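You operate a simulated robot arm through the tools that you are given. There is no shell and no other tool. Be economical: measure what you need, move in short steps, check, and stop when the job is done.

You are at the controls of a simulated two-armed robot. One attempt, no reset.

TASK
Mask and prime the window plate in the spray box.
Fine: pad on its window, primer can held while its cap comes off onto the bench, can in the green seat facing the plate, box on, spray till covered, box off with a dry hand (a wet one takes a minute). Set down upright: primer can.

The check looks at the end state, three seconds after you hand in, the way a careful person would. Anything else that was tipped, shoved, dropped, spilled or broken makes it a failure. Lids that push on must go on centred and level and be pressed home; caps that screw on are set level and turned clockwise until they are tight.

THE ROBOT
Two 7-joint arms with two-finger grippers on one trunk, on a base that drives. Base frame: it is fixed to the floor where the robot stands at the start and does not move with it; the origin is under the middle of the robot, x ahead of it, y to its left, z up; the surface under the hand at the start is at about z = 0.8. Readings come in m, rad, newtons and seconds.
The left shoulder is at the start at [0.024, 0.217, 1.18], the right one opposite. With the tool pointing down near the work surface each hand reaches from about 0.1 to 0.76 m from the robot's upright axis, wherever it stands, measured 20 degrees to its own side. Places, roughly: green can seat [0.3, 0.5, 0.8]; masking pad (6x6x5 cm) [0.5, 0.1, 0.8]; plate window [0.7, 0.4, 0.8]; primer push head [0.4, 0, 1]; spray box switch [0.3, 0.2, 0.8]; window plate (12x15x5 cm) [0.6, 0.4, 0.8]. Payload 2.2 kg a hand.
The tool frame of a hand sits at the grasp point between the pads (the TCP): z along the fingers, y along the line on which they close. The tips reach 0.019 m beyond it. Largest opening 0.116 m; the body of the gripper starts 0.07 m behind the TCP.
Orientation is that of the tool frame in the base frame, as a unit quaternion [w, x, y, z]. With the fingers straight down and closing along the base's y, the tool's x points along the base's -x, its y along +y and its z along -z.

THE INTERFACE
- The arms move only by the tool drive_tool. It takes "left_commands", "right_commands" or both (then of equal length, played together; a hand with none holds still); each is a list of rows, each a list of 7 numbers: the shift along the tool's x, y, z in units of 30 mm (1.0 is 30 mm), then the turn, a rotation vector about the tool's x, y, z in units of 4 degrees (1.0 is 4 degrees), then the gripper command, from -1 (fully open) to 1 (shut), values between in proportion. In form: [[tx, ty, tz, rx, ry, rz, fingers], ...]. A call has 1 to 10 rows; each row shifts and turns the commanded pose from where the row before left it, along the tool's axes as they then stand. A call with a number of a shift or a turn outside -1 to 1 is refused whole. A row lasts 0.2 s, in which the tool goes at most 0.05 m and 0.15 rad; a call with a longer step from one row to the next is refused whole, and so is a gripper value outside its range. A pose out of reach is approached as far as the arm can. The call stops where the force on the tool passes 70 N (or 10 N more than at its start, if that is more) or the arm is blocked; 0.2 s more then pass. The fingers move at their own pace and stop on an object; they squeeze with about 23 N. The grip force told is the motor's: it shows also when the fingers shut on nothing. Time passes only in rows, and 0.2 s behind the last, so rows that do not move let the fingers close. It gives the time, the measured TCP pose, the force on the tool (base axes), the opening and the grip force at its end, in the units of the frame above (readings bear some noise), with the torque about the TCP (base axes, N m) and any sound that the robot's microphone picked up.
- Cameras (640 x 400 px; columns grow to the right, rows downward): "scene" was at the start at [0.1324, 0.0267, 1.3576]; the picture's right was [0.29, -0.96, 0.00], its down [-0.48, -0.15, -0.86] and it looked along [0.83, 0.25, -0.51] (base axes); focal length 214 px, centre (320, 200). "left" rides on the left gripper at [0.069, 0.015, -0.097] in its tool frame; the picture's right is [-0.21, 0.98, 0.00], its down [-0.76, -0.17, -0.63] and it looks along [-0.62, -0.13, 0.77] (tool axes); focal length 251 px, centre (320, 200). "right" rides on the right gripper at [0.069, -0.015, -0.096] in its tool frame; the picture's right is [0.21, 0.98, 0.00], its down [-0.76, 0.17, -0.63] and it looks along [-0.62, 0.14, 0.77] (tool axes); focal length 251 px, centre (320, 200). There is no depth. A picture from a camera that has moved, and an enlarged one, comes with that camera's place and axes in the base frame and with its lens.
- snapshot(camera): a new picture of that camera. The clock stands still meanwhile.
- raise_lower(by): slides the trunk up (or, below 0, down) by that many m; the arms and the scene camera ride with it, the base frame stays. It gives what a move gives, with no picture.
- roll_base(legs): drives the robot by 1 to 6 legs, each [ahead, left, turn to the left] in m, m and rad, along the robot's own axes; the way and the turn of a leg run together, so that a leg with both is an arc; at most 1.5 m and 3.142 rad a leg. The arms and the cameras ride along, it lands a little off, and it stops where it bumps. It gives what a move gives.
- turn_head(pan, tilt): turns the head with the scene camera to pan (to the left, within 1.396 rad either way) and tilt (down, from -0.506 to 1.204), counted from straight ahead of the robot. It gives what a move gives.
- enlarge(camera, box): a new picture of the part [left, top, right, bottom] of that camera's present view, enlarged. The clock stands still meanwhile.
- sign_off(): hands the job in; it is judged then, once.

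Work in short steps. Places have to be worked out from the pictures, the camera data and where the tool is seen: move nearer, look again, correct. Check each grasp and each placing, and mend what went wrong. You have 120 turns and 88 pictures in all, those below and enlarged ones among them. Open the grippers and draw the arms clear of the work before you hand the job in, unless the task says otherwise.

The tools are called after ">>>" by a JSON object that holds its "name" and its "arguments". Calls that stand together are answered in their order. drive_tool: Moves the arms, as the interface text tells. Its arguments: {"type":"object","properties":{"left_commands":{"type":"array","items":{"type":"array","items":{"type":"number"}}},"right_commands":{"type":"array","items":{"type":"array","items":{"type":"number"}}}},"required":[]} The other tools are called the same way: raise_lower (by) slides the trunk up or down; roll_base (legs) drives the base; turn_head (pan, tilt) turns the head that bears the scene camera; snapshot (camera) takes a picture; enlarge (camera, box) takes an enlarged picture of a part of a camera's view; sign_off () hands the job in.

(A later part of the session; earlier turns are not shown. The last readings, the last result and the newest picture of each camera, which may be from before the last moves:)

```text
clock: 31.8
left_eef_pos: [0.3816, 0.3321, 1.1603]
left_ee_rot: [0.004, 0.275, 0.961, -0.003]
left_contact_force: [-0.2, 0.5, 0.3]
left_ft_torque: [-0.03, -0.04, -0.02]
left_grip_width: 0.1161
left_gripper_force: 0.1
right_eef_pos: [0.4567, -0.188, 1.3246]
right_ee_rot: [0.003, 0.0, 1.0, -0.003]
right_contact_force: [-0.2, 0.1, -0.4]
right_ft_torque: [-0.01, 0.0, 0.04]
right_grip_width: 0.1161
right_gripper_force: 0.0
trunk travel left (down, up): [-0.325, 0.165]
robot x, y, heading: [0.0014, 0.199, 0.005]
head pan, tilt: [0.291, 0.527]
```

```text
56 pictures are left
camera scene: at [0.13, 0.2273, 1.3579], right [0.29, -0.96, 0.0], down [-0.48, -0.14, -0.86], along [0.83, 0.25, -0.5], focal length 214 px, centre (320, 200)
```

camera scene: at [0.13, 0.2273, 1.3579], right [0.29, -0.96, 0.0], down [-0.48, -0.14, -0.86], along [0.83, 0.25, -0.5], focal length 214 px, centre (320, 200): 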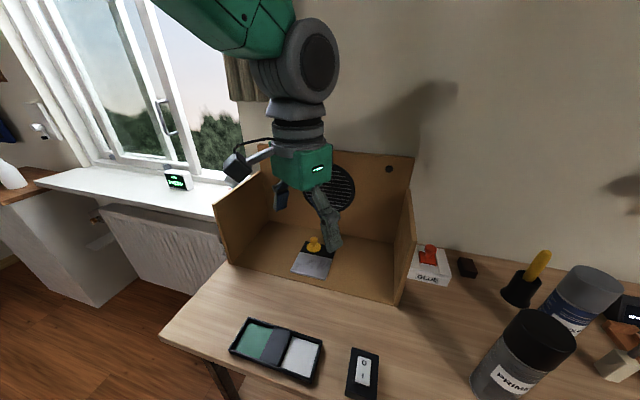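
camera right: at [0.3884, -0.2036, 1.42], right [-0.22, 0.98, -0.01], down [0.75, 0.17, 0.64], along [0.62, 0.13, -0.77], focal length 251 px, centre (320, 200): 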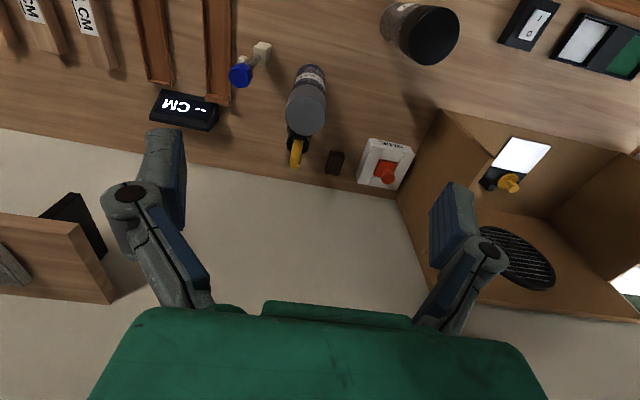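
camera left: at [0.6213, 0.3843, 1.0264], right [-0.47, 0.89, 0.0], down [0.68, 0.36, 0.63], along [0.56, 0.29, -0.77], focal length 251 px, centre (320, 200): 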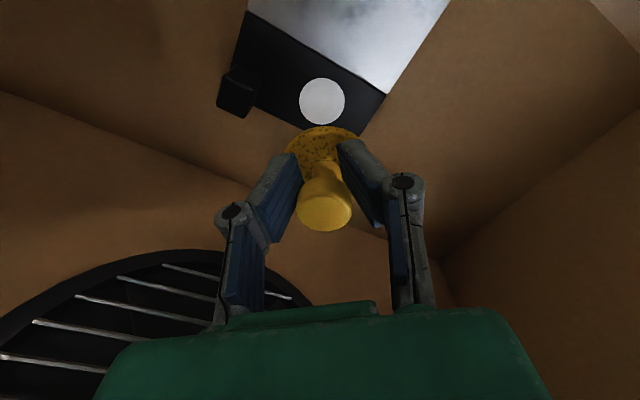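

Can axis ≈ (0.404, −0.05), top ≈ 1.015, cap bottom ≈ 0.96. Left hand will hold the body with fingers pitched ~40° below horizontal; I turn and bring it near.

>>> {"name": "drive_tool", "arguments": {"left_commands": [[0, 0, 0, 0, 0, 1, -1], [0, 0, 0, 0, 0, 1, -1], [0, 0, 0, 0, 0, 1, -1], [0, 0, 0, 0, 0, 1, -1], [-0.84, -1, 0.38, 0, 0, 0, -1], [-0.84, -1, 0.38, 0, 0, 0, -1], [-0.84, -1, 0.38, 0, 0, 0, -1], [-0.84, -1, 0.38, 0, 0, 0, -1], [-0.84, -1, 0.38, 0, 0, 0, -1], [-0.84, -1, 0.38, 0, 0, 0, -1]]}}

>>> {"name": "drive_tool", "arguments": {"left_commands": [[0, 0, 0, 0, -1, 0, -1], [0, 0, 0, 0, -1, 0, -1], [0, 0, 0, 0, -1, 0, -1], [0, 0, 0, 0, -1, 0, -1], [0, 0, 0, 0, -1, 0, -1], [0, 0, 0, 0, -1, 0, -1], [0, 0, 0, 0, -1, 0, -1], [0, 0, 0, 0, -1, 0, -1], [0, 0, 0, 0, -1, 0, -1], [0, 0, 0, 0, -1, 0, -1]]}}

>>> {"name": "drive_tool", "arguments": {"left_commands": [[0, 0, 0, 0, -1, 0, -1], [0, 0, 0, 0, -1, 0, -1], [0, 0, 0, 0, 0, 0, -1], [0, 0, 0, 0, 0, 0, -1]]}}

>>> {"name": "snapshot", "arguments": {"camera": "left"}}

>>> {"name": "snapshot", "arguments": {"camera": "right"}}

```text
clock: 34.0
left_eef_pos: [0.3598, 0.099, 1.1071]
left_ee_rot: [0.011, 0.396, 0.918, -0.019]
left_contact_force: [1.0, 0.1, -0.3]
left_ft_torque: [0.02, 0.01, -0.02]
left_grip_width: 0.116
left_gripper_force: 0.0
right_eef_pos: [0.4604, -0.1921, 1.3223]
right_ee_rot: [0.001, -0.002, 1.0, -0.001]
right_contact_force: [-0.3, 0.0, -1.4]
right_ft_torque: [0.02, 0.01, -0.03]
right_grip_width: 0.116
right_gripper_force: 0.0
trunk travel left (down, up): [-0.325, 0.165]
robot x, y, heading: [0.0005, 0.1987, 0.002]
head pan, tilt: [0.291, 0.527]
```

```text
clock: 36.2
left_eef_pos: [0.3538, 0.0984, 1.0966]
left_ee_rot: [0.316, 0.375, 0.859, -0.149]
left_contact_force: [-0.3, 0.3, -0.7]
left_ft_torque: [-0.03, 0.0, -0.01]
left_grip_width: 0.116
left_gripper_force: 0.0
right_eef_pos: [0.4595, -0.19, 1.3245]
right_ee_rot: [0.002, -0.001, 1.0, -0.002]
right_contact_force: [0.7, 0.2, -0.7]
right_ft_torque: [-0.01, 0.0, -0.02]
right_grip_width: 0.1159
right_gripper_force: 0.2
trunk travel left (down, up): [-0.325, 0.165]
robot x, y, heading: [-0.0027, 0.2002, 0.005]
head pan, tilt: [0.291, 0.527]
```

```text
clock: 37.2
left_eef_pos: [0.3542, 0.0984, 1.0999]
left_ee_rot: [0.378, 0.36, 0.835, -0.176]
left_contact_force: [0.0, -0.2, -0.4]
left_ft_torque: [0.02, 0.03, 0.03]
left_grip_width: 0.1161
left_gripper_force: 0.0
right_eef_pos: [0.4581, -0.1904, 1.3234]
right_ee_rot: [0.002, 0.0, 1.0, -0.002]
right_contact_force: [-0.5, -0.3, -0.7]
right_ft_torque: [0.01, 0.01, 0.0]
right_grip_width: 0.1161
right_gripper_force: 0.0
trunk travel left (down, up): [-0.325, 0.165]
robot x, y, heading: [0.0014, 0.1998, 0.004]
head pan, tilt: [0.291, 0.527]
```

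```text
55 pictures are left
camera left: at [0.2861, 0.1962, 1.1115], right [0.81, 0.56, 0.14], down [-0.09, -0.11, 0.99], along [0.57, -0.82, -0.04], focal length 251 px, centre (320, 200)
```

left: 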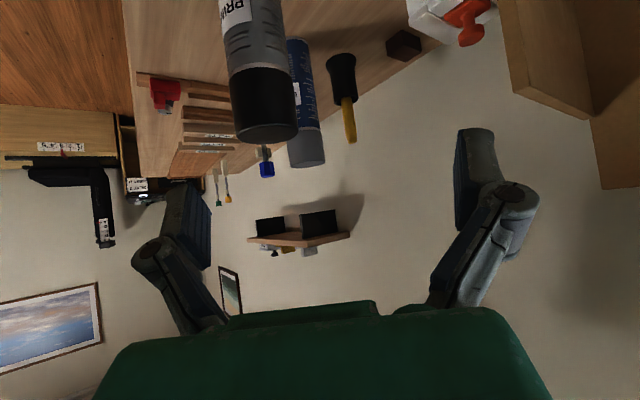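

```text
54 pictures are left
camera right: at [0.3901, -0.2053, 1.4189], right [-0.22, 0.98, 0.0], down [0.75, 0.17, 0.63], along [0.62, 0.13, -0.77], focal length 251 px, centre (320, 200)
```

right: 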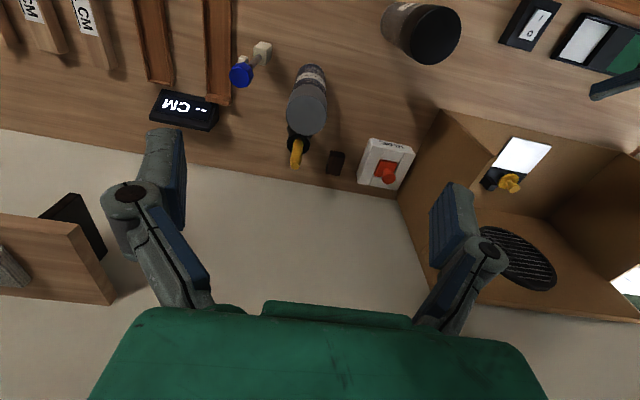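

Can axis confirmed ≈ (0.402, −0.052). Move to a pre-grasp 10 cm back along the finger direction.

>>> {"name": "drive_tool", "arguments": {"left_commands": [[0.47, -0.41, 0.8, 0, 0, 0, -1], [0.47, -0.41, 1, 0, 0, 0, -1], [0.47, -0.41, 1, 0, 0, 0, -1], [0.47, -0.41, 1, 0, 0, 0, -1], [0.47, -0.41, 1, 0, 0, 0, -1], [0, 0, 0.2, 0, 0, 0, -1], [0, 0, 0, 0, 0, 0, -1], [0, 0, 0, 0, 0, 0, -1]]}}

>>> {"name": "snapshot", "arguments": {"camera": "left"}}

>>> {"name": "snapshot", "arguments": {"camera": "scene"}}

```text
clock: 39.0
left_eef_pos: [0.3596, 0.0143, 0.9464]
left_ee_rot: [0.378, 0.356, 0.838, -0.169]
left_contact_force: [0.0, 0.4, -0.5]
left_ft_torque: [0.03, 0.03, 0.01]
left_grip_width: 0.1158
left_gripper_force: 0.2
right_eef_pos: [0.4583, -0.1878, 1.3244]
right_ee_rot: [0.002, -0.001, 1.0, -0.003]
right_contact_force: [0.2, 0.1, -0.2]
right_ft_torque: [-0.03, 0.02, 0.03]
right_grip_width: 0.1163
right_gripper_force: 0.1
trunk travel left (down, up): [-0.325, 0.165]
robot x, y, heading: [0.0037, 0.2039, 0.003]
head pan, tilt: [0.291, 0.527]
```

```text
53 pictures are left
camera left: at [0.2896, 0.1103, 0.959], right [0.81, 0.57, 0.15], down [-0.1, -0.12, 0.99], along [0.58, -0.81, -0.04], focal length 251 px, centre (320, 200)
```

left: 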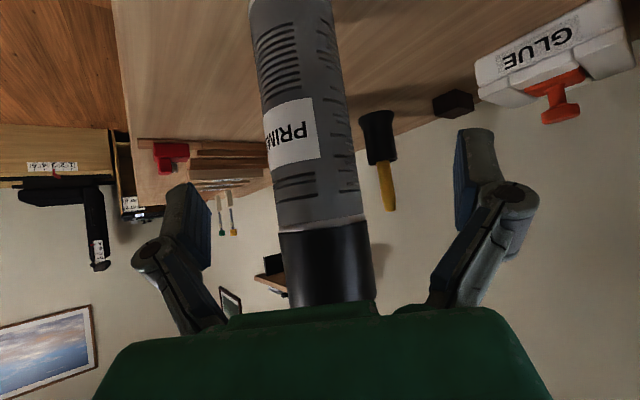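

```text
52 pictures are left
camera scene: at [0.1321, 0.2253, 1.3577], right [0.29, -0.96, 0.0], down [-0.48, -0.14, -0.86], along [0.83, 0.25, -0.5], focal length 214 px, centre (320, 200)
```

scene: 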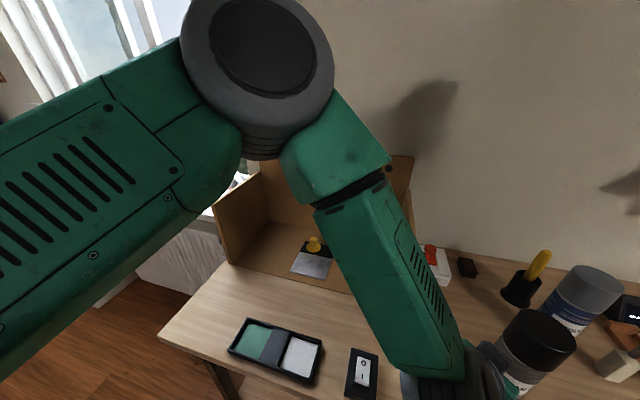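

Can is 12 mm off in tool y. Correct, advance 6 cm, then re-check.

>>> {"name": "drive_tool", "arguments": {"left_commands": [[0, -0.4, 0, 0, 0, 0, -1], [0, 0, 0.7, 0, 0, 0, -1], [0, 0, 0.8, 0, 0, 0, -1], [0, 0, 0.5, 0, 0, 0, -1], [0, 0, 0, 0, 0, 0, -1], [0, 0, 0, 0, 0, 0, -1], [0, 0, 0, 0, 0, 0, -1]]}}

>>> {"name": "snapshot", "arguments": {"camera": "left"}}

```text
clock: 40.6
left_eef_pos: [0.3697, -0.0341, 0.8982]
left_ee_rot: [0.374, 0.37, 0.834, -0.166]
left_contact_force: [-0.6, -0.4, 0.4]
left_ft_torque: [-0.03, -0.02, 0.0]
left_grip_width: 0.1161
left_gripper_force: 0.1
right_eef_pos: [0.4599, -0.1894, 1.3229]
right_ee_rot: [0.002, 0.0, 1.0, -0.002]
right_contact_force: [0.5, 0.7, 0.1]
right_ft_torque: [-0.02, -0.01, 0.04]
right_grip_width: 0.116
right_gripper_force: 0.0
trunk travel left (down, up): [-0.325, 0.165]
robot x, y, heading: [-0.0006, 0.2001, 0.002]
head pan, tilt: [0.291, 0.527]
```

```text
51 pictures are left
camera left: at [0.3018, 0.0642, 0.9122], right [0.82, 0.55, 0.16], down [-0.1, -0.14, 0.99], along [0.56, -0.82, -0.05], focal length 251 px, centre (320, 200)
```

left: 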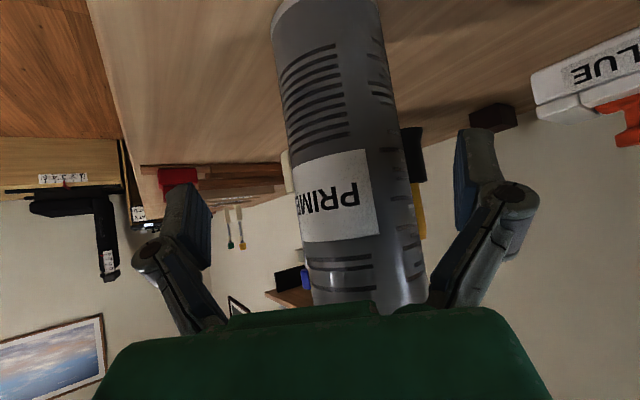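

Now it's +12 mm in y (it had still been swaying). Correct, settle and re-check before the last 4.5 cm.

>>> {"name": "drive_tool", "arguments": {"left_commands": [[0, 0.2, 0, 0, 0, 0, -1], [0, 0.2, 0.3, 0, 0, 0, -1], [0, 0, 0.4, 0, 0, 0, -1], [0, 0, 0, 0, 0, 0, -1], [0, 0, 0, 0, 0, 0, -1], [0, 0, 0, 0, 0, 0, -1], [0, 0, 0, 0, 0, 0, -1]]}}

>>> {"name": "snapshot", "arguments": {"camera": "left"}}

```text
clock: 42.2
left_eef_pos: [0.3889, -0.0365, 0.8857]
left_ee_rot: [0.374, 0.371, 0.834, -0.166]
left_contact_force: [-0.7, 0.6, -0.5]
left_ft_torque: [-0.01, 0.0, -0.03]
left_grip_width: 0.1161
left_gripper_force: 0.0
right_eef_pos: [0.4592, -0.1903, 1.323]
right_ee_rot: [0.001, -0.001, 1.0, -0.002]
right_contact_force: [0.3, 0.0, -0.2]
right_ft_torque: [0.03, -0.02, -0.01]
right_grip_width: 0.116
right_gripper_force: 0.2
trunk travel left (down, up): [-0.325, 0.165]
robot x, y, heading: [-0.0004, 0.2047, 0.003]
head pan, tilt: [0.291, 0.527]
```

```text
50 pictures are left
camera left: at [0.3214, 0.0607, 0.8986], right [0.82, 0.55, 0.16], down [-0.1, -0.14, 0.99], along [0.56, -0.82, -0.05], focal length 251 px, centre (320, 200)
```

left: 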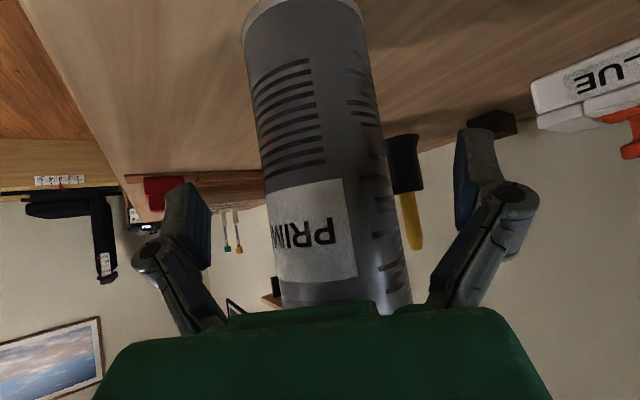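

Centred now (≈2 mm). Advance the last 27 mm and close on the body.

>>> {"name": "drive_tool", "arguments": {"left_commands": [[0, 0.03, 0.45, 0, 0, 0, -1], [0, 0.03, 0.45, 0, 0, 0, -1], [0, 0, 0, 0, 0, 0, -1], [0, 0, 0, 0, 0, 0, -1], [0, 0, 0, 0, 0, 0, -0.4], [0, 0, 0, 0, 0, 0, 0], [0, 0, 0, 0, 0, 0, 1], [0, 0, 0, 0, 0, 0, 1], [0, 0, 0, 0, 0, 0, 1]]}}

>>> {"name": "snapshot", "arguments": {"camera": "scene"}}

>>> {"name": "snapshot", "arguments": {"camera": "right"}}

```text
clock: 44.2
left_eef_pos: [0.4027, -0.0512, 0.8674]
left_ee_rot: [0.374, 0.37, 0.834, -0.166]
left_contact_force: [-0.6, -0.1, -0.1]
left_ft_torque: [-0.04, -0.1, 0.01]
left_grip_width: 0.0641
left_gripper_force: 23.4
right_eef_pos: [0.4593, -0.1896, 1.3239]
right_ee_rot: [0.002, -0.001, 1.0, -0.002]
right_contact_force: [-0.2, -0.8, -0.2]
right_ft_torque: [0.03, 0.0, 0.0]
right_grip_width: 0.116
right_gripper_force: 0.0
trunk travel left (down, up): [-0.325, 0.165]
robot x, y, heading: [0.0006, 0.2013, 0.002]
head pan, tilt: [0.291, 0.527]
```

```text
49 pictures are left
camera scene: at [0.1325, 0.2236, 1.3577], right [0.29, -0.96, 0.0], down [-0.48, -0.14, -0.86], along [0.83, 0.25, -0.5], focal length 214 px, centre (320, 200)
```

scene: 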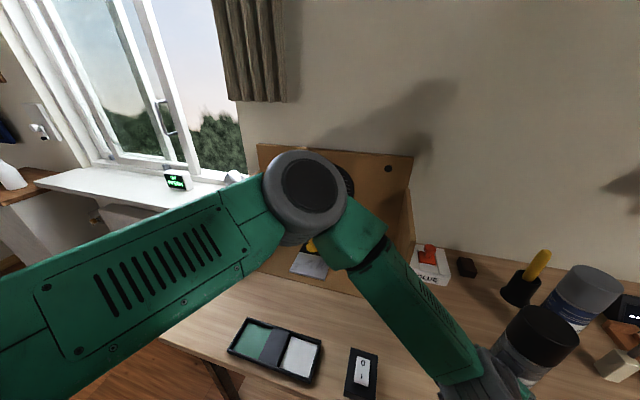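

```text
48 pictures are left
camera right: at [0.3902, -0.2054, 1.4189], right [-0.22, 0.98, 0.0], down [0.75, 0.17, 0.63], along [0.62, 0.13, -0.77], focal length 251 px, centre (320, 200)
```

right: 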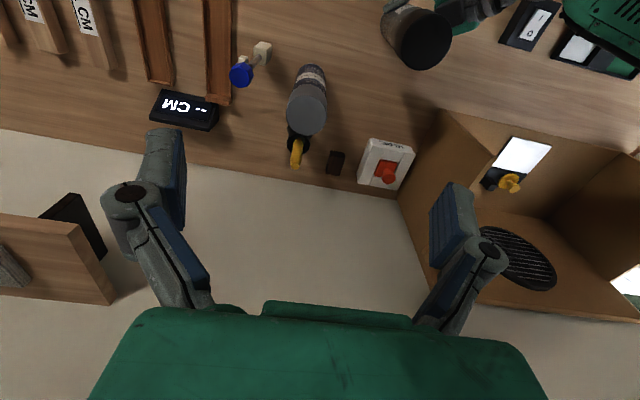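

The can is gripped (64 mm), but the cap seems to have shifted slightly; check whether it is still upright.

>>> {"name": "enlarge", "arguments": {"camera": "right", "box": [340, 0, 500, 100]}}

>>> {"name": "snapshot", "arguments": {"camera": "left"}}

```text
4.00 times, centred on (420, 50) of right
camera zoom: at [0.3902, -0.2054, 1.4189], right [-0.22, 0.98, 0.0], down [0.75, 0.17, 0.63], along [0.62, 0.13, -0.77], focal length 1006 px, centre (-80, 800)
```

zoom: 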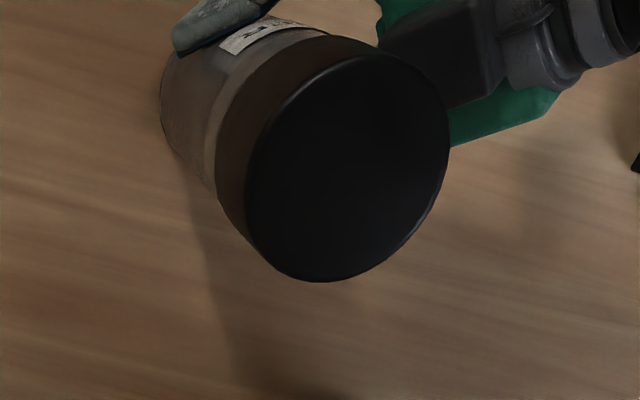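

```text
46 pictures are left
camera left: at [0.3368, 0.0468, 0.8808], right [0.82, 0.55, 0.16], down [-0.1, -0.14, 0.99], along [0.56, -0.82, -0.05], focal length 251 px, centre (320, 200)
```

left: 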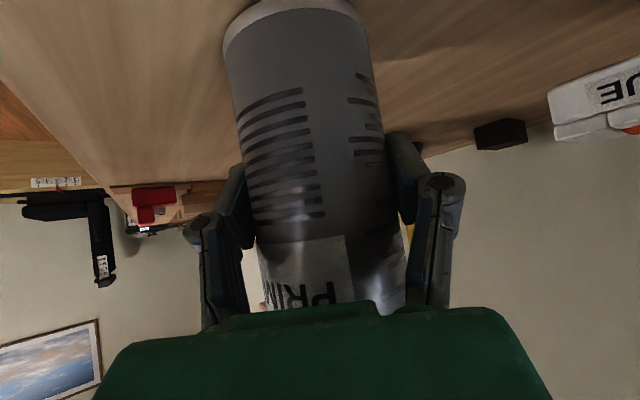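

The can is upright, cap ≈ (0.408, −0.053). Bring the right hand above the cap.

>>> {"name": "drive_tool", "arguments": {"right_commands": [[0.25, 0.65, 0.6, 0, 0, 0, -1], [0.25, 0.65, 0.9, 0, 0, 0, -1], [0.25, 0.65, 0.95, 0, 0, 0, -1], [0.25, 0.65, 0.95, 0, 0, 0, -1], [0.25, 0.65, 0.95, 0, 0, 0, -1], [0.25, 0.65, 0.95, 0, 0, 0, -1], [0.25, 0.65, 0.9, 0, 0, 0, -1], [0, 0, 0, 0, 0, 0, -1], [0, 0, 0, 0, 0, 0, -1], [0, 0, 0, 0, 0, 0, -1]]}}

>>> {"name": "snapshot", "arguments": {"camera": "right"}}

>>> {"name": "snapshot", "arguments": {"camera": "scene"}}

```text
clock: 46.4
left_eef_pos: [0.405, -0.0513, 0.8672]
left_ee_rot: [0.374, 0.371, 0.834, -0.166]
left_contact_force: [-0.1, -1.0, 0.0]
left_ft_torque: [-0.14, -0.01, 0.0]
left_grip_width: 0.0638
left_gripper_force: 23.4
right_eef_pos: [0.4052, -0.0543, 1.1369]
right_ee_rot: [0.002, -0.002, 1.0, -0.001]
right_contact_force: [0.1, -0.2, 0.5]
right_ft_torque: [0.02, 0.0, -0.02]
right_grip_width: 0.1158
right_gripper_force: 0.1
trunk travel left (down, up): [-0.325, 0.165]
robot x, y, heading: [-0.0019, 0.2026, 0.002]
head pan, tilt: [0.291, 0.527]
```

```text
45 pictures are left
camera right: at [0.337, -0.0695, 1.2329], right [-0.22, 0.98, 0.0], down [0.75, 0.17, 0.63], along [0.62, 0.13, -0.77], focal length 251 px, centre (320, 200)
```

right: 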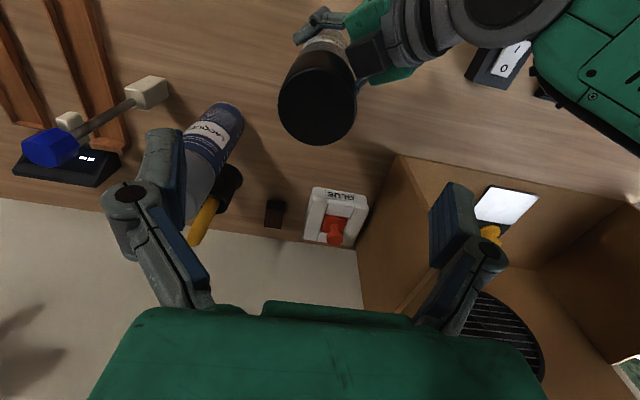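

```text
44 pictures are left
camera scene: at [0.1322, 0.2248, 1.3577], right [0.29, -0.96, 0.0], down [-0.48, -0.14, -0.86], along [0.83, 0.25, -0.5], focal length 214 px, centre (320, 200)
```

scene: 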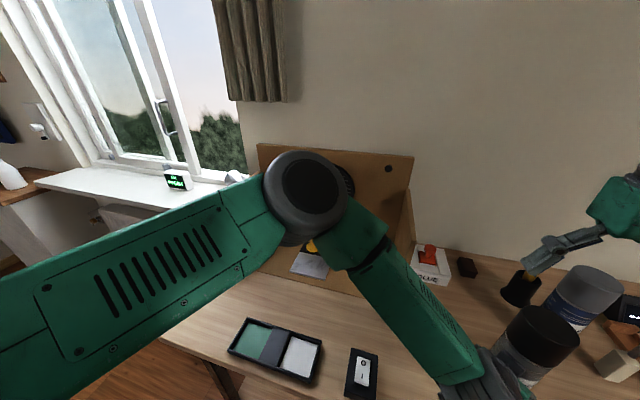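

Aligned above the cap. Descend to z≈0.993 and close on the cap.

>>> {"name": "drive_tool", "arguments": {"right_commands": [[-0.05, -0.04, 0.8, 0, 0, 0, -1], [0, 0, 1, 0, 0, 0, -1], [0, 0, 1, 0, 0, 0, -1], [0, 0, 1, 0, 0, 0, -1], [0, 0, 0.9, 0, 0, 0, -1], [0, 0, 0, 0, 0, 0, -1], [0, 0, 0, 0, 0, 0, -1]]}}

>>> {"name": "snapshot", "arguments": {"camera": "right"}}

```text
clock: 48.0
left_eef_pos: [0.4046, -0.0512, 0.8665]
left_ee_rot: [0.374, 0.37, 0.834, -0.166]
left_contact_force: [2.0, -0.5, 0.5]
left_ft_torque: [-0.13, -0.15, 0.03]
left_grip_width: 0.064
left_gripper_force: 23.5
right_eef_pos: [0.4103, -0.0571, 0.9972]
right_ee_rot: [0.002, -0.001, 1.0, -0.001]
right_contact_force: [-0.3, -1.0, 0.4]
right_ft_torque: [-0.05, 0.01, 0.0]
right_grip_width: 0.1161
right_gripper_force: 0.0
trunk travel left (down, up): [-0.325, 0.165]
robot x, y, heading: [-0.001, 0.2039, 0.005]
head pan, tilt: [0.291, 0.527]
```

```text
43 pictures are left
camera right: at [0.3399, -0.0708, 1.0919], right [-0.22, 0.98, 0.0], down [0.75, 0.17, 0.63], along [0.62, 0.13, -0.77], focal length 251 px, centre (320, 200)
```

right: 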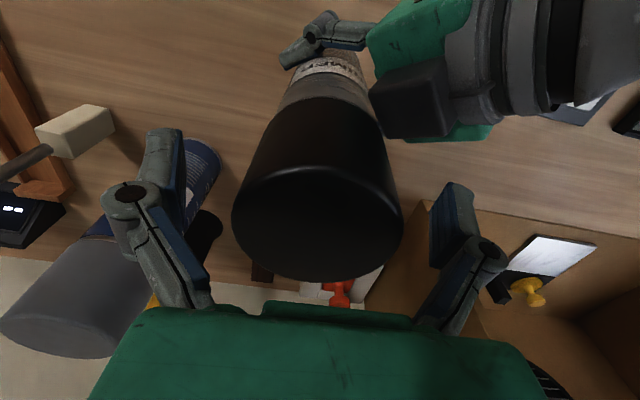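

Cap is centred between the fingers. Close.

>>> {"name": "drive_tool", "arguments": {"right_commands": [[-0.15, 0, 0.1, 0, 0, 0, -1], [0, 0, 0, 0, 0, 0, -0.4], [0, 0, 0, 0, 0, 0, 0], [0, 0, 0, 0, 0, 0, 1], [0, 0, 0, 0, 0, 0, 1], [0, 0, 0, 0, 0, 0, 1]]}}

```text
clock: 49.4
left_eef_pos: [0.4038, -0.0521, 0.8674]
left_ee_rot: [0.374, 0.371, 0.834, -0.167]
left_contact_force: [0.1, -1.0, -0.5]
left_ft_torque: [-0.24, -0.22, 0.05]
left_grip_width: 0.0637
left_gripper_force: 22.9
right_eef_pos: [0.4125, -0.0563, 0.9933]
right_ee_rot: [0.003, -0.001, 1.0, -0.001]
right_contact_force: [1.2, 0.6, 2.1]
right_ft_torque: [0.08, 0.0, -0.02]
right_grip_width: 0.0682
right_gripper_force: 22.9
trunk travel left (down, up): [-0.325, 0.165]
robot x, y, heading: [-0.0016, 0.2034, 0.002]
head pan, tilt: [0.291, 0.527]
heard: snap
```

Gripped at 68 mm with a "snap" heard. Pull the cap up gently, left hand holding.

>>> {"name": "drive_tool", "arguments": {"left_commands": [[0, 0, 0, 0, 0, 0, 1], [0, 0, 0, 0, 0, 0, 1], [0, 0, 0, 0, 0, 0, 1], [0, 0, 0, 0, 0, 0, 1]], "right_commands": [[0, 0, -0.15, 0, 0, 0, 1], [0, 0, -0.15, 0, 0, 0, 1], [0, 0, -0.2, 0, 0, 0, 1], [0, 0, 0, 0, 0, 0, 1]]}}

>>> {"name": "snapshot", "arguments": {"camera": "right"}}

```text
clock: 50.4
left_eef_pos: [0.4037, -0.0498, 0.8677]
left_ee_rot: [0.374, 0.371, 0.834, -0.166]
left_contact_force: [0.1, 0.2, -0.1]
left_ft_torque: [-0.06, -0.08, -0.02]
left_grip_width: 0.0637
left_gripper_force: 23.1
right_eef_pos: [0.4138, -0.056, 1.0077]
right_ee_rot: [0.001, -0.001, 1.0, -0.002]
right_contact_force: [0.2, -1.2, 0.0]
right_ft_torque: [0.0, 0.01, 0.02]
right_grip_width: 0.0678
right_gripper_force: 23.1
trunk travel left (down, up): [-0.325, 0.165]
robot x, y, heading: [-0.0023, 0.2059, 0.001]
head pan, tilt: [0.291, 0.527]
```

```text
42 pictures are left
camera right: at [0.3444, -0.0711, 1.1043], right [-0.22, 0.98, 0.0], down [0.75, 0.17, 0.63], along [0.62, 0.13, -0.77], focal length 251 px, centre (320, 200)
```

right: 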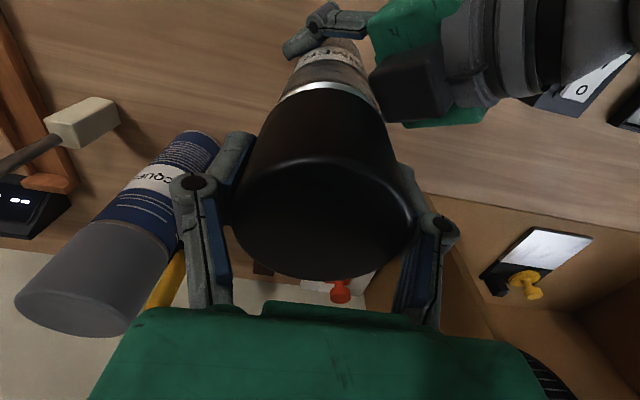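

The cap comes free easily. Lift it clear and carry it over to open bench at ≈ (0.36, −0.21).

>>> {"name": "drive_tool", "arguments": {"right_commands": [[0, 0, -0.5, 0, 0, 0, 1], [0, 0, -1, 0, 0, 0, 1], [0, 0, -1, 0, 0, 0, 1], [0, 0, -0.7, 0, 0, 0, 1], [0.35, -1, 0, 0, 0, 0, 1], [0.35, -1, 0, 0, 0, 0, 1], [0.35, -1, 0, 0, 0, 0, 1], [0.35, -1, 0, 0, 0, 0, 1], [0.35, -1, 0, 0, 0, 0, 1], [0, 0, 0, 0, 0, 0, 1]]}}

>>> {"name": "drive_tool", "arguments": {"right_commands": [[0, 0, 0, 0, 0, 0, 1], [0, 0, 0, 0, 0, 0, 1]]}}

>>> {"name": "turn_head", "arguments": {"pan": -0.5, "tilt": 0.85}}

>>> {"name": "snapshot", "arguments": {"camera": "scene"}}

>>> {"name": "snapshot", "arguments": {"camera": "right"}}

```text
clock: 52.6
left_eef_pos: [0.4044, -0.0518, 0.8664]
left_ee_rot: [0.374, 0.371, 0.833, -0.167]
left_contact_force: [0.3, -0.6, 0.4]
left_ft_torque: [-0.18, -0.09, -0.01]
left_grip_width: 0.0642
left_gripper_force: 23.1
right_eef_pos: [0.361, -0.206, 1.1039]
right_ee_rot: [0.001, -0.001, 1.0, -0.001]
right_contact_force: [-0.9, -0.4, 0.6]
right_ft_torque: [0.0, 0.01, -0.01]
right_grip_width: 0.0668
right_gripper_force: 23.0
trunk travel left (down, up): [-0.325, 0.165]
robot x, y, heading: [0.0002, 0.2016, -0.003]
head pan, tilt: [0.291, 0.527]
```

```text
clock: 53.2
left_eef_pos: [0.4056, -0.05, 0.8664]
left_ee_rot: [0.374, 0.37, 0.834, -0.166]
left_contact_force: [-0.2, -1.3, -0.2]
left_ft_torque: [-0.19, -0.04, -0.01]
left_grip_width: 0.0639
left_gripper_force: 22.7
right_eef_pos: [0.3609, -0.2066, 1.1037]
right_ee_rot: [0.002, -0.001, 1.0, -0.002]
right_contact_force: [-0.4, -0.7, -0.3]
right_ft_torque: [-0.02, 0.0, 0.01]
right_grip_width: 0.0667
right_gripper_force: 22.7
trunk travel left (down, up): [-0.325, 0.165]
robot x, y, heading: [0.0019, 0.2055, 0.003]
head pan, tilt: [0.291, 0.527]
```

```text
clock: 54.3
left_eef_pos: [0.4047, -0.0509, 0.8679]
left_ee_rot: [0.374, 0.371, 0.834, -0.166]
left_contact_force: [-0.8, -0.3, 0.1]
left_ft_torque: [-0.08, -0.04, -0.01]
left_grip_width: 0.0641
left_gripper_force: 23.2
right_eef_pos: [0.3606, -0.2072, 1.1041]
right_ee_rot: [0.001, -0.001, 1.0, -0.002]
right_contact_force: [0.3, 0.1, 0.6]
right_ft_torque: [-0.03, 0.0, 0.0]
right_grip_width: 0.0664
right_gripper_force: 22.9
trunk travel left (down, up): [-0.325, 0.165]
robot x, y, heading: [0.0011, 0.2006, 0.006]
head pan, tilt: [-0.499, 0.85]
```

```text
41 pictures are left
camera scene: at [0.1142, 0.1602, 1.3301], right [-0.48, -0.88, 0.0], down [-0.66, 0.36, -0.66], along [0.58, -0.31, -0.75], focal length 214 px, centre (320, 200)
```

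scene: 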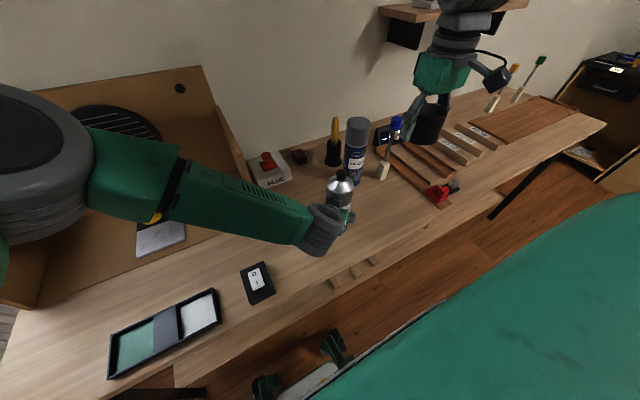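

```text
40 pictures are left
camera right: at [0.2921, -0.2211, 1.2003], right [-0.22, 0.98, 0.0], down [0.75, 0.17, 0.63], along [0.62, 0.13, -0.77], focal length 251 px, centre (320, 200)
```

right: 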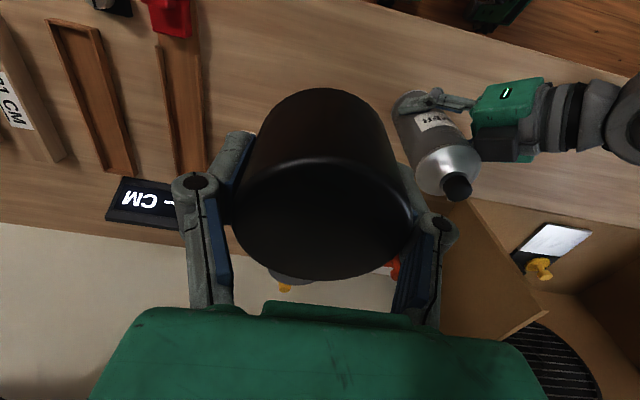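

The cap is off; the silver dome and nozzle are visible. Lower the cap at ≈ (0.39, −0.207), clear bench.

>>> {"name": "drive_tool", "arguments": {"right_commands": [[-0.3, 0, 0.6, 0, 0, 0, 1], [-0.3, 0, 1, 0, 0, 0, 1], [-0.4, 0, 1, 0, 0, 0, 1], [0, 0, 1, 0, 0, 0, 1], [0, 0, 1, 0, 0, 0, 1], [0, 0, 1, 0, 0, 0, 1], [0, 0, 1, 0, 0, 0, 1], [0, 0, 1, 0, 0, 0, 1], [0, 0, 0.7, 0, 0, 0, 1], [0, 0, 0, 0, 0, 0, 1]]}}

>>> {"name": "drive_tool", "arguments": {"right_commands": [[0, 0, 0.15, 0, 0, 0, 1], [0, 0, 0.15, 0, 0, 0, 1], [0, 0, 0.1, 0, 0, 0, 1], [0, 0, 0.1, 0, 0, 0, 1], [0, 0, 0, 0, 0, 0, 1]]}}

>>> {"name": "snapshot", "arguments": {"camera": "right"}}

>>> {"name": "enlarge", "arguments": {"camera": "scene", "box": [280, 100, 480, 240]}}

```text
clock: 56.5
left_eef_pos: [0.4053, -0.0506, 0.8682]
left_ee_rot: [0.374, 0.37, 0.834, -0.166]
left_contact_force: [0.9, -1.7, 0.1]
left_ft_torque: [-0.13, -0.12, 0.03]
left_grip_width: 0.0642
left_gripper_force: 23.5
right_eef_pos: [0.3905, -0.2074, 0.8562]
right_ee_rot: [0.002, -0.001, 1.0, -0.002]
right_contact_force: [0.1, -0.3, -0.4]
right_ft_torque: [0.01, -0.05, 0.0]
right_grip_width: 0.0665
right_gripper_force: 23.0
trunk travel left (down, up): [-0.325, 0.165]
robot x, y, heading: [0.0025, 0.2017, -0.001]
head pan, tilt: [-0.499, 0.85]
```

```text
clock: 57.7
left_eef_pos: [0.4042, -0.0516, 0.8673]
left_ee_rot: [0.374, 0.37, 0.834, -0.166]
left_contact_force: [0.8, -0.3, -0.4]
left_ft_torque: [-0.06, -0.11, -0.01]
left_grip_width: 0.0639
left_gripper_force: 22.7
right_eef_pos: [0.392, -0.2061, 0.8399]
right_ee_rot: [0.002, -0.001, 1.0, -0.002]
right_contact_force: [0.4, -0.3, 0.1]
right_ft_torque: [-0.01, 0.0, 0.0]
right_grip_width: 0.0659
right_gripper_force: 23.2
trunk travel left (down, up): [-0.325, 0.165]
robot x, y, heading: [0.0007, 0.2031, 0.001]
head pan, tilt: [-0.499, 0.85]
```

```text
39 pictures are left
camera right: at [0.3223, -0.2218, 0.9362], right [-0.22, 0.98, 0.0], down [0.75, 0.17, 0.63], along [0.62, 0.13, -0.77], focal length 251 px, centre (320, 200)
```

right: 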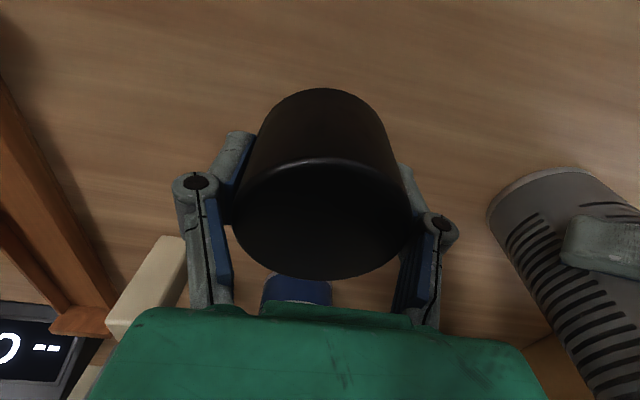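

```text
2.86 times, centred on (380, 170) of scene
camera zoom: at [0.1153, 0.1599, 1.3299], right [-0.48, -0.88, 0.0], down [-0.66, 0.36, -0.66], along [0.58, -0.31, -0.75], focal length 613 px, centre (149, 286)
```

zoom: 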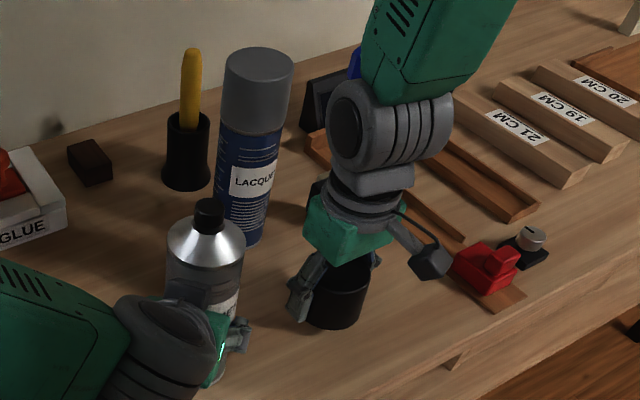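

No contact yet; lower gently to touch.

>>> {"name": "drive_tool", "arguments": {"right_commands": [[0, 0, 0.1, 0, 0, 0, 1], [0, 0, 0.1, 0, 0, 0, 1], [0, 0, 0.07, 0, 0, 0, 1], [0, 0, 0, 0, 0, 0, 1], [0, 0, 0, 0, 0, 0, 1]]}}

```text
clock: 58.9
left_eef_pos: [0.4048, -0.0515, 0.8671]
left_ee_rot: [0.374, 0.371, 0.834, -0.166]
left_contact_force: [0.3, -0.6, -0.8]
left_ft_torque: [-0.07, -0.06, 0.01]
left_grip_width: 0.0641
left_gripper_force: 22.7
right_eef_pos: [0.3926, -0.2066, 0.8325]
right_ee_rot: [0.002, -0.001, 1.0, -0.002]
right_contact_force: [0.3, 0.0, 0.3]
right_ft_torque: [-0.01, 0.02, 0.01]
right_grip_width: 0.066
right_gripper_force: 23.3
trunk travel left (down, up): [-0.325, 0.165]
robot x, y, heading: [0.0008, 0.2026, -0.002]
head pan, tilt: [-0.499, 0.85]
```

Still free; continue down in small steps.

>>> {"name": "drive_tool", "arguments": {"right_commands": [[0, 0, 0.08, 0, 0, 0, 1], [0, 0, 0.08, 0, 0, 0, 1], [0, 0, 0, 0, 0, 0, 1], [0, 0, 0, 0, 0, 0, 1]]}}

>>> {"name": "enlarge", "arguments": {"camera": "scene", "box": [360, 160, 440, 220]}}

```text
clock: 59.9
left_eef_pos: [0.4052, -0.0509, 0.8666]
left_ee_rot: [0.374, 0.37, 0.834, -0.166]
left_contact_force: [-0.6, -0.8, -0.7]
left_ft_torque: [-0.08, -0.08, -0.03]
left_grip_width: 0.0641
left_gripper_force: 22.9
right_eef_pos: [0.3917, -0.2062, 0.8281]
right_ee_rot: [0.001, -0.001, 1.0, -0.002]
right_contact_force: [0.6, 0.8, 0.0]
right_ft_torque: [0.0, -0.04, 0.0]
right_grip_width: 0.0658
right_gripper_force: 23.5
trunk travel left (down, up): [-0.325, 0.165]
robot x, y, heading: [-0.0002, 0.2026, 0.001]
head pan, tilt: [-0.499, 0.85]
```

```text
6.67 times, centred on (400, 190) of scene
camera zoom: at [0.1153, 0.16, 1.3299], right [-0.48, -0.88, 0.0], down [-0.66, 0.36, -0.66], along [0.58, -0.31, -0.75], focal length 1430 px, centre (-213, 267)
```

zoom: 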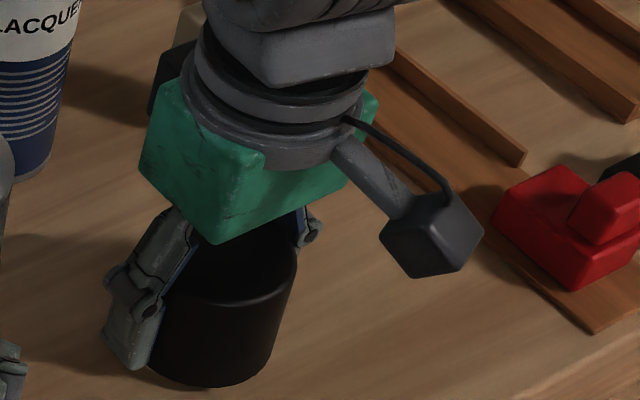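

Very close to the table. A few more millimetre steps until force shows.

>>> {"name": "drive_tool", "arguments": {"right_commands": [[0, 0, 0.07, 0, 0, 0, 1], [0, 0, 0.07, 0, 0, 0, 1], [0, 0, 0, 0, 0, 0, 1]]}}

```text
clock: 60.7
left_eef_pos: [0.4046, -0.0507, 0.8678]
left_ee_rot: [0.374, 0.371, 0.834, -0.166]
left_contact_force: [1.5, -0.8, 0.2]
left_ft_torque: [-0.1, -0.15, -0.01]
left_grip_width: 0.0639
left_gripper_force: 23.4
right_eef_pos: [0.3917, -0.2074, 0.8236]
right_ee_rot: [0.002, -0.001, 1.0, -0.002]
right_contact_force: [-0.3, 0.3, 2.6]
right_ft_torque: [0.06, -0.1, 0.02]
right_grip_width: 0.0659
right_gripper_force: 22.9
trunk travel left (down, up): [-0.325, 0.165]
robot x, y, heading: [-0.0042, 0.2026, 0.0]
head pan, tilt: [-0.499, 0.85]
```

Contact. Open modestly and lift the right hand away.

>>> {"name": "drive_tool", "arguments": {"right_commands": [[0, 0, 0, 0, 0, 0, -0.3], [0, 0, 0, 0, 0, 0, -0.45], [0, 0, 0, 0, 0, 0, -0.45], [0, 0, -0.5, 0, 0, 0, -0.45], [0, 0, -1, 0, 0, 0, -0.45], [0, 0, -1, 0, 0, 0, -0.45], [0, 0, -1, 0, 0, 0, -0.45], [0, 0, -1, 0, 0, 0, -0.45], [0, 0, -1, 0, 0, 0, -0.45], [0, 0, -1, 0, 0, 0, -0.45]]}}

>>> {"name": "snapshot", "arguments": {"camera": "right"}}

>>> {"name": "enlarge", "arguments": {"camera": "scene", "box": [310, 140, 410, 220]}}

```text
clock: 62.9
left_eef_pos: [0.4037, -0.0502, 0.8676]
left_ee_rot: [0.373, 0.37, 0.834, -0.166]
left_contact_force: [0.9, 0.5, -0.5]
left_ft_torque: [0.0, 0.0, 0.04]
left_grip_width: 0.064
left_gripper_force: 23.1
right_eef_pos: [0.3907, -0.2056, 1.0174]
right_ee_rot: [0.001, -0.001, 1.0, -0.001]
right_contact_force: [-1.0, 0.1, -0.8]
right_ft_torque: [0.03, 0.01, 0.02]
right_grip_width: 0.0839
right_gripper_force: 0.1
trunk travel left (down, up): [-0.325, 0.165]
robot x, y, heading: [-0.0008, 0.2009, 0.004]
head pan, tilt: [-0.499, 0.85]
```

```text
36 pictures are left
camera right: at [0.3215, -0.2208, 1.1143], right [-0.22, 0.98, 0.0], down [0.75, 0.17, 0.64], along [0.62, 0.13, -0.77], focal length 251 px, centre (320, 200)
```

right: 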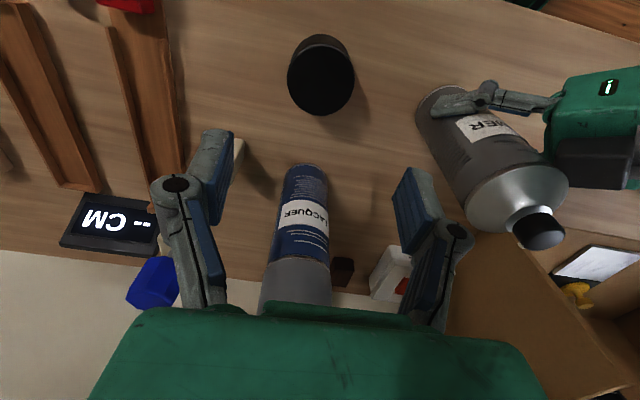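

```text
5.00 times, centred on (360, 180) of scene
camera zoom: at [0.1138, 0.1605, 1.3301], right [-0.48, -0.88, 0.0], down [-0.66, 0.36, -0.66], along [0.58, -0.31, -0.75], focal length 1072 px, centre (120, 300)
```

zoom: 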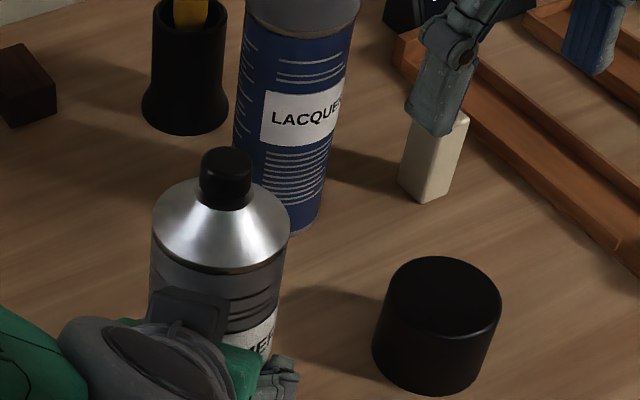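

Cap stands on the bench. Look for the nozzle orifice on the push head.

>>> {"name": "enlarge", "arguments": {"camera": "right", "box": [480, 170, 600, 260]}}

>>> {"name": "enlarge", "arguments": {"camera": "scene", "box": [330, 165, 360, 190]}}

```text
4.44 times, centred on (540, 215) of right
camera zoom: at [0.3215, -0.2208, 1.1143], right [-0.22, 0.98, 0.0], down [0.75, 0.17, 0.64], along [0.62, 0.13, -0.77], focal length 1118 px, centre (-658, 133)
```

zoom: 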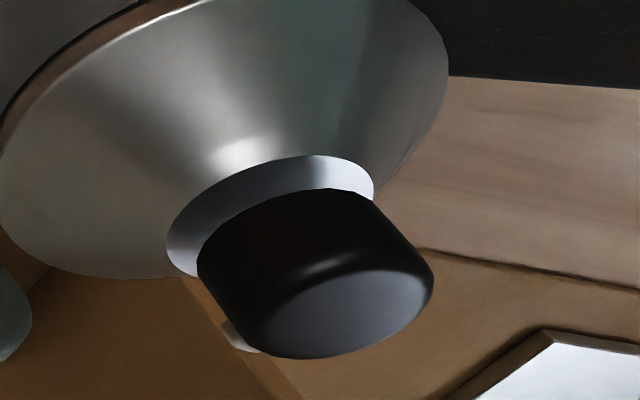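

```text
16.00 times, centred on (345, 178) of scene
camera zoom: at [0.1138, 0.1605, 1.3301], right [-0.48, -0.88, 0.0], down [-0.66, 0.36, -0.66], along [0.58, -0.31, -0.75], focal length 3432 px, centre (-80, 560)
```

zoom: 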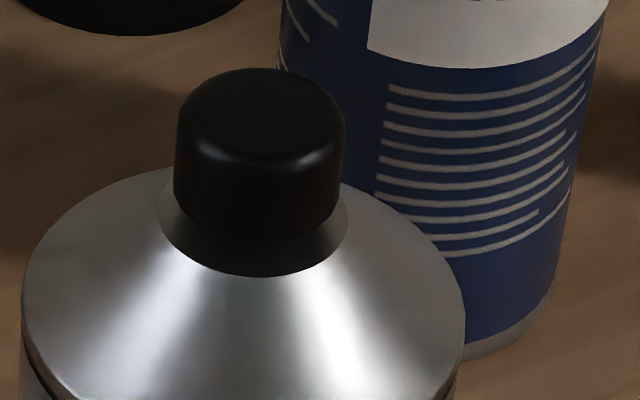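

A pale nozzle tip peeks out on the far side, heading ≈ −25°; seat→plate heading is ≈ −13°, so only a small turn is needed. Lift the can straight up, and the right hand too.

>>> {"name": "drive_tool", "arguments": {"left_commands": [[-0.4, 0, -0.35, 0, 0, 0, 1], [-0.747, 0, -0.665, 0, 0, 0, 1], [-0.747, 0, -0.665, 0, 0, 0, 1], [-0.747, 0, -0.665, 0, 0, 0, 1], [-0.747, 0, -0.665, 0, 0, 0, 1], [-0.4, 0, -0.35, 0, 0, 0, 1], [0, 0, 0, 0, 0, 0, 1]], "right_commands": [[0, 0, -1, 0, 0, 0, -0.45], [0, 0, -1, 0, 0, 0, -0.45], [0, 0, -1, 0, 0, 0, -0.45], [0, 0, -1, 0, 0, 0, -0.45], [0, 0, -1, 0, 0, 0, -0.45], [0, 0, -1, 0, 0, 0, -0.45], [0, 0, 0, 0, 0, 0, -0.45]]}}

>>> {"name": "turn_head", "arguments": {"pan": 0.2, "tilt": 0.7}}

>>> {"name": "snapshot", "arguments": {"camera": "scene"}}

```text
clock: 64.5
left_eef_pos: [0.4142, -0.0405, 1.0048]
left_ee_rot: [0.353, 0.345, 0.851, -0.177]
left_contact_force: [0.8, -0.1, -3.8]
left_ft_torque: [0.01, -0.01, -0.01]
left_grip_width: 0.064
left_gripper_force: 22.9
right_eef_pos: [0.3909, -0.2081, 1.1987]
right_ee_rot: [0.002, -0.001, 1.0, -0.001]
right_contact_force: [0.3, 0.5, 0.3]
right_ft_torque: [-0.01, -0.02, 0.0]
right_grip_width: 0.0841
right_gripper_force: 0.0
trunk travel left (down, up): [-0.325, 0.165]
robot x, y, heading: [-0.0015, 0.2019, -0.002]
head pan, tilt: [-0.499, 0.85]
```

```text
clock: 65.6
left_eef_pos: [0.4195, -0.041, 1.0144]
left_ee_rot: [0.364, 0.345, 0.847, -0.175]
left_contact_force: [0.1, 0.5, -4.3]
left_ft_torque: [0.01, -0.02, 0.03]
left_grip_width: 0.0641
left_gripper_force: 23.0
right_eef_pos: [0.3906, -0.2062, 1.1993]
right_ee_rot: [0.002, 0.0, 1.0, -0.002]
right_contact_force: [-0.1, -0.2, 1.3]
right_ft_torque: [0.0, 0.04, 0.02]
right_grip_width: 0.084
right_gripper_force: 0.0
trunk travel left (down, up): [-0.325, 0.165]
robot x, y, heading: [-0.0042, 0.2004, 0.0]
head pan, tilt: [0.201, 0.7]
```

```text
32 pictures are left
camera scene: at [0.1292, 0.2147, 1.3423], right [0.2, -0.98, 0.0], down [-0.63, -0.13, -0.76], along [0.75, 0.15, -0.65], focal length 214 px, centre (320, 200)
```

scene: 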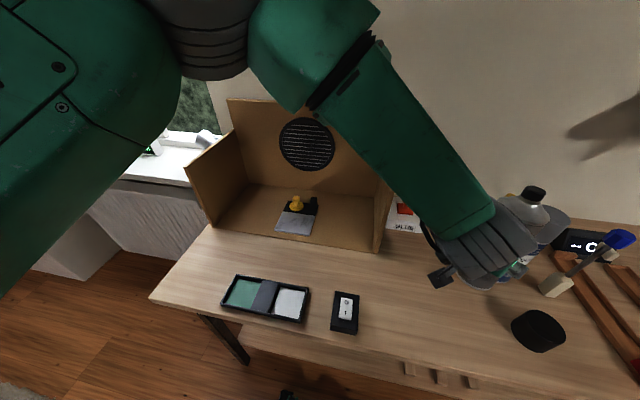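

Can is safely in the left hand. Roll the base left 0.4 m, carrying it toward the seat.

>>> {"name": "roll_base", "arguments": {"legs": [[0, 0.4, 0]]}}

>>> {"name": "drive_tool", "arguments": {"left_commands": [[0, 0, 0, 0, 0, 0, 1], [0, 0, 0, 0, 0, 0, 1]]}}

>>> {"name": "snapshot", "arguments": {"camera": "scene"}}

```text
clock: 68.1
left_eef_pos: [0.4216, 0.3601, 1.0307]
left_ee_rot: [0.377, 0.348, 0.841, -0.174]
left_contact_force: [-1.1, 0.1, -3.8]
left_ft_torque: [-0.03, -0.03, 0.03]
left_grip_width: 0.0639
left_gripper_force: 23.1
right_eef_pos: [0.3884, 0.1955, 1.1986]
right_ee_rot: [0.001, 0.002, 1.0, -0.002]
right_contact_force: [0.5, 0.8, 0.2]
right_ft_torque: [-0.02, 0.01, 0.01]
right_grip_width: 0.0839
right_gripper_force: 0.1
trunk travel left (down, up): [-0.325, 0.165]
robot x, y, heading: [0.002, 0.6056, 0.001]
head pan, tilt: [0.201, 0.7]
```

```text
clock: 68.7
left_eef_pos: [0.4226, 0.3617, 1.034]
left_ee_rot: [0.379, 0.345, 0.84, -0.177]
left_contact_force: [0.0, -0.9, -4.2]
left_ft_torque: [0.05, 0.06, -0.01]
left_grip_width: 0.0639
left_gripper_force: 23.6
right_eef_pos: [0.3857, 0.1953, 1.2]
right_ee_rot: [0.003, 0.0, 1.0, -0.003]
right_contact_force: [-0.2, -0.3, -0.2]
right_ft_torque: [0.02, 0.0, -0.02]
right_grip_width: 0.0839
right_gripper_force: 0.1
trunk travel left (down, up): [-0.325, 0.165]
robot x, y, heading: [-0.001, 0.6056, -0.004]
head pan, tilt: [0.201, 0.7]
```

```text
31 pictures are left
camera scene: at [0.1297, 0.6166, 1.3423], right [0.2, -0.98, 0.0], down [-0.63, -0.12, -0.76], along [0.75, 0.15, -0.65], focal length 214 px, centre (320, 200)
```

scene: 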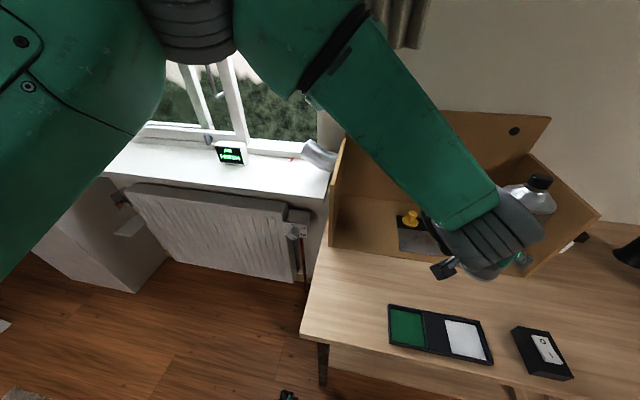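

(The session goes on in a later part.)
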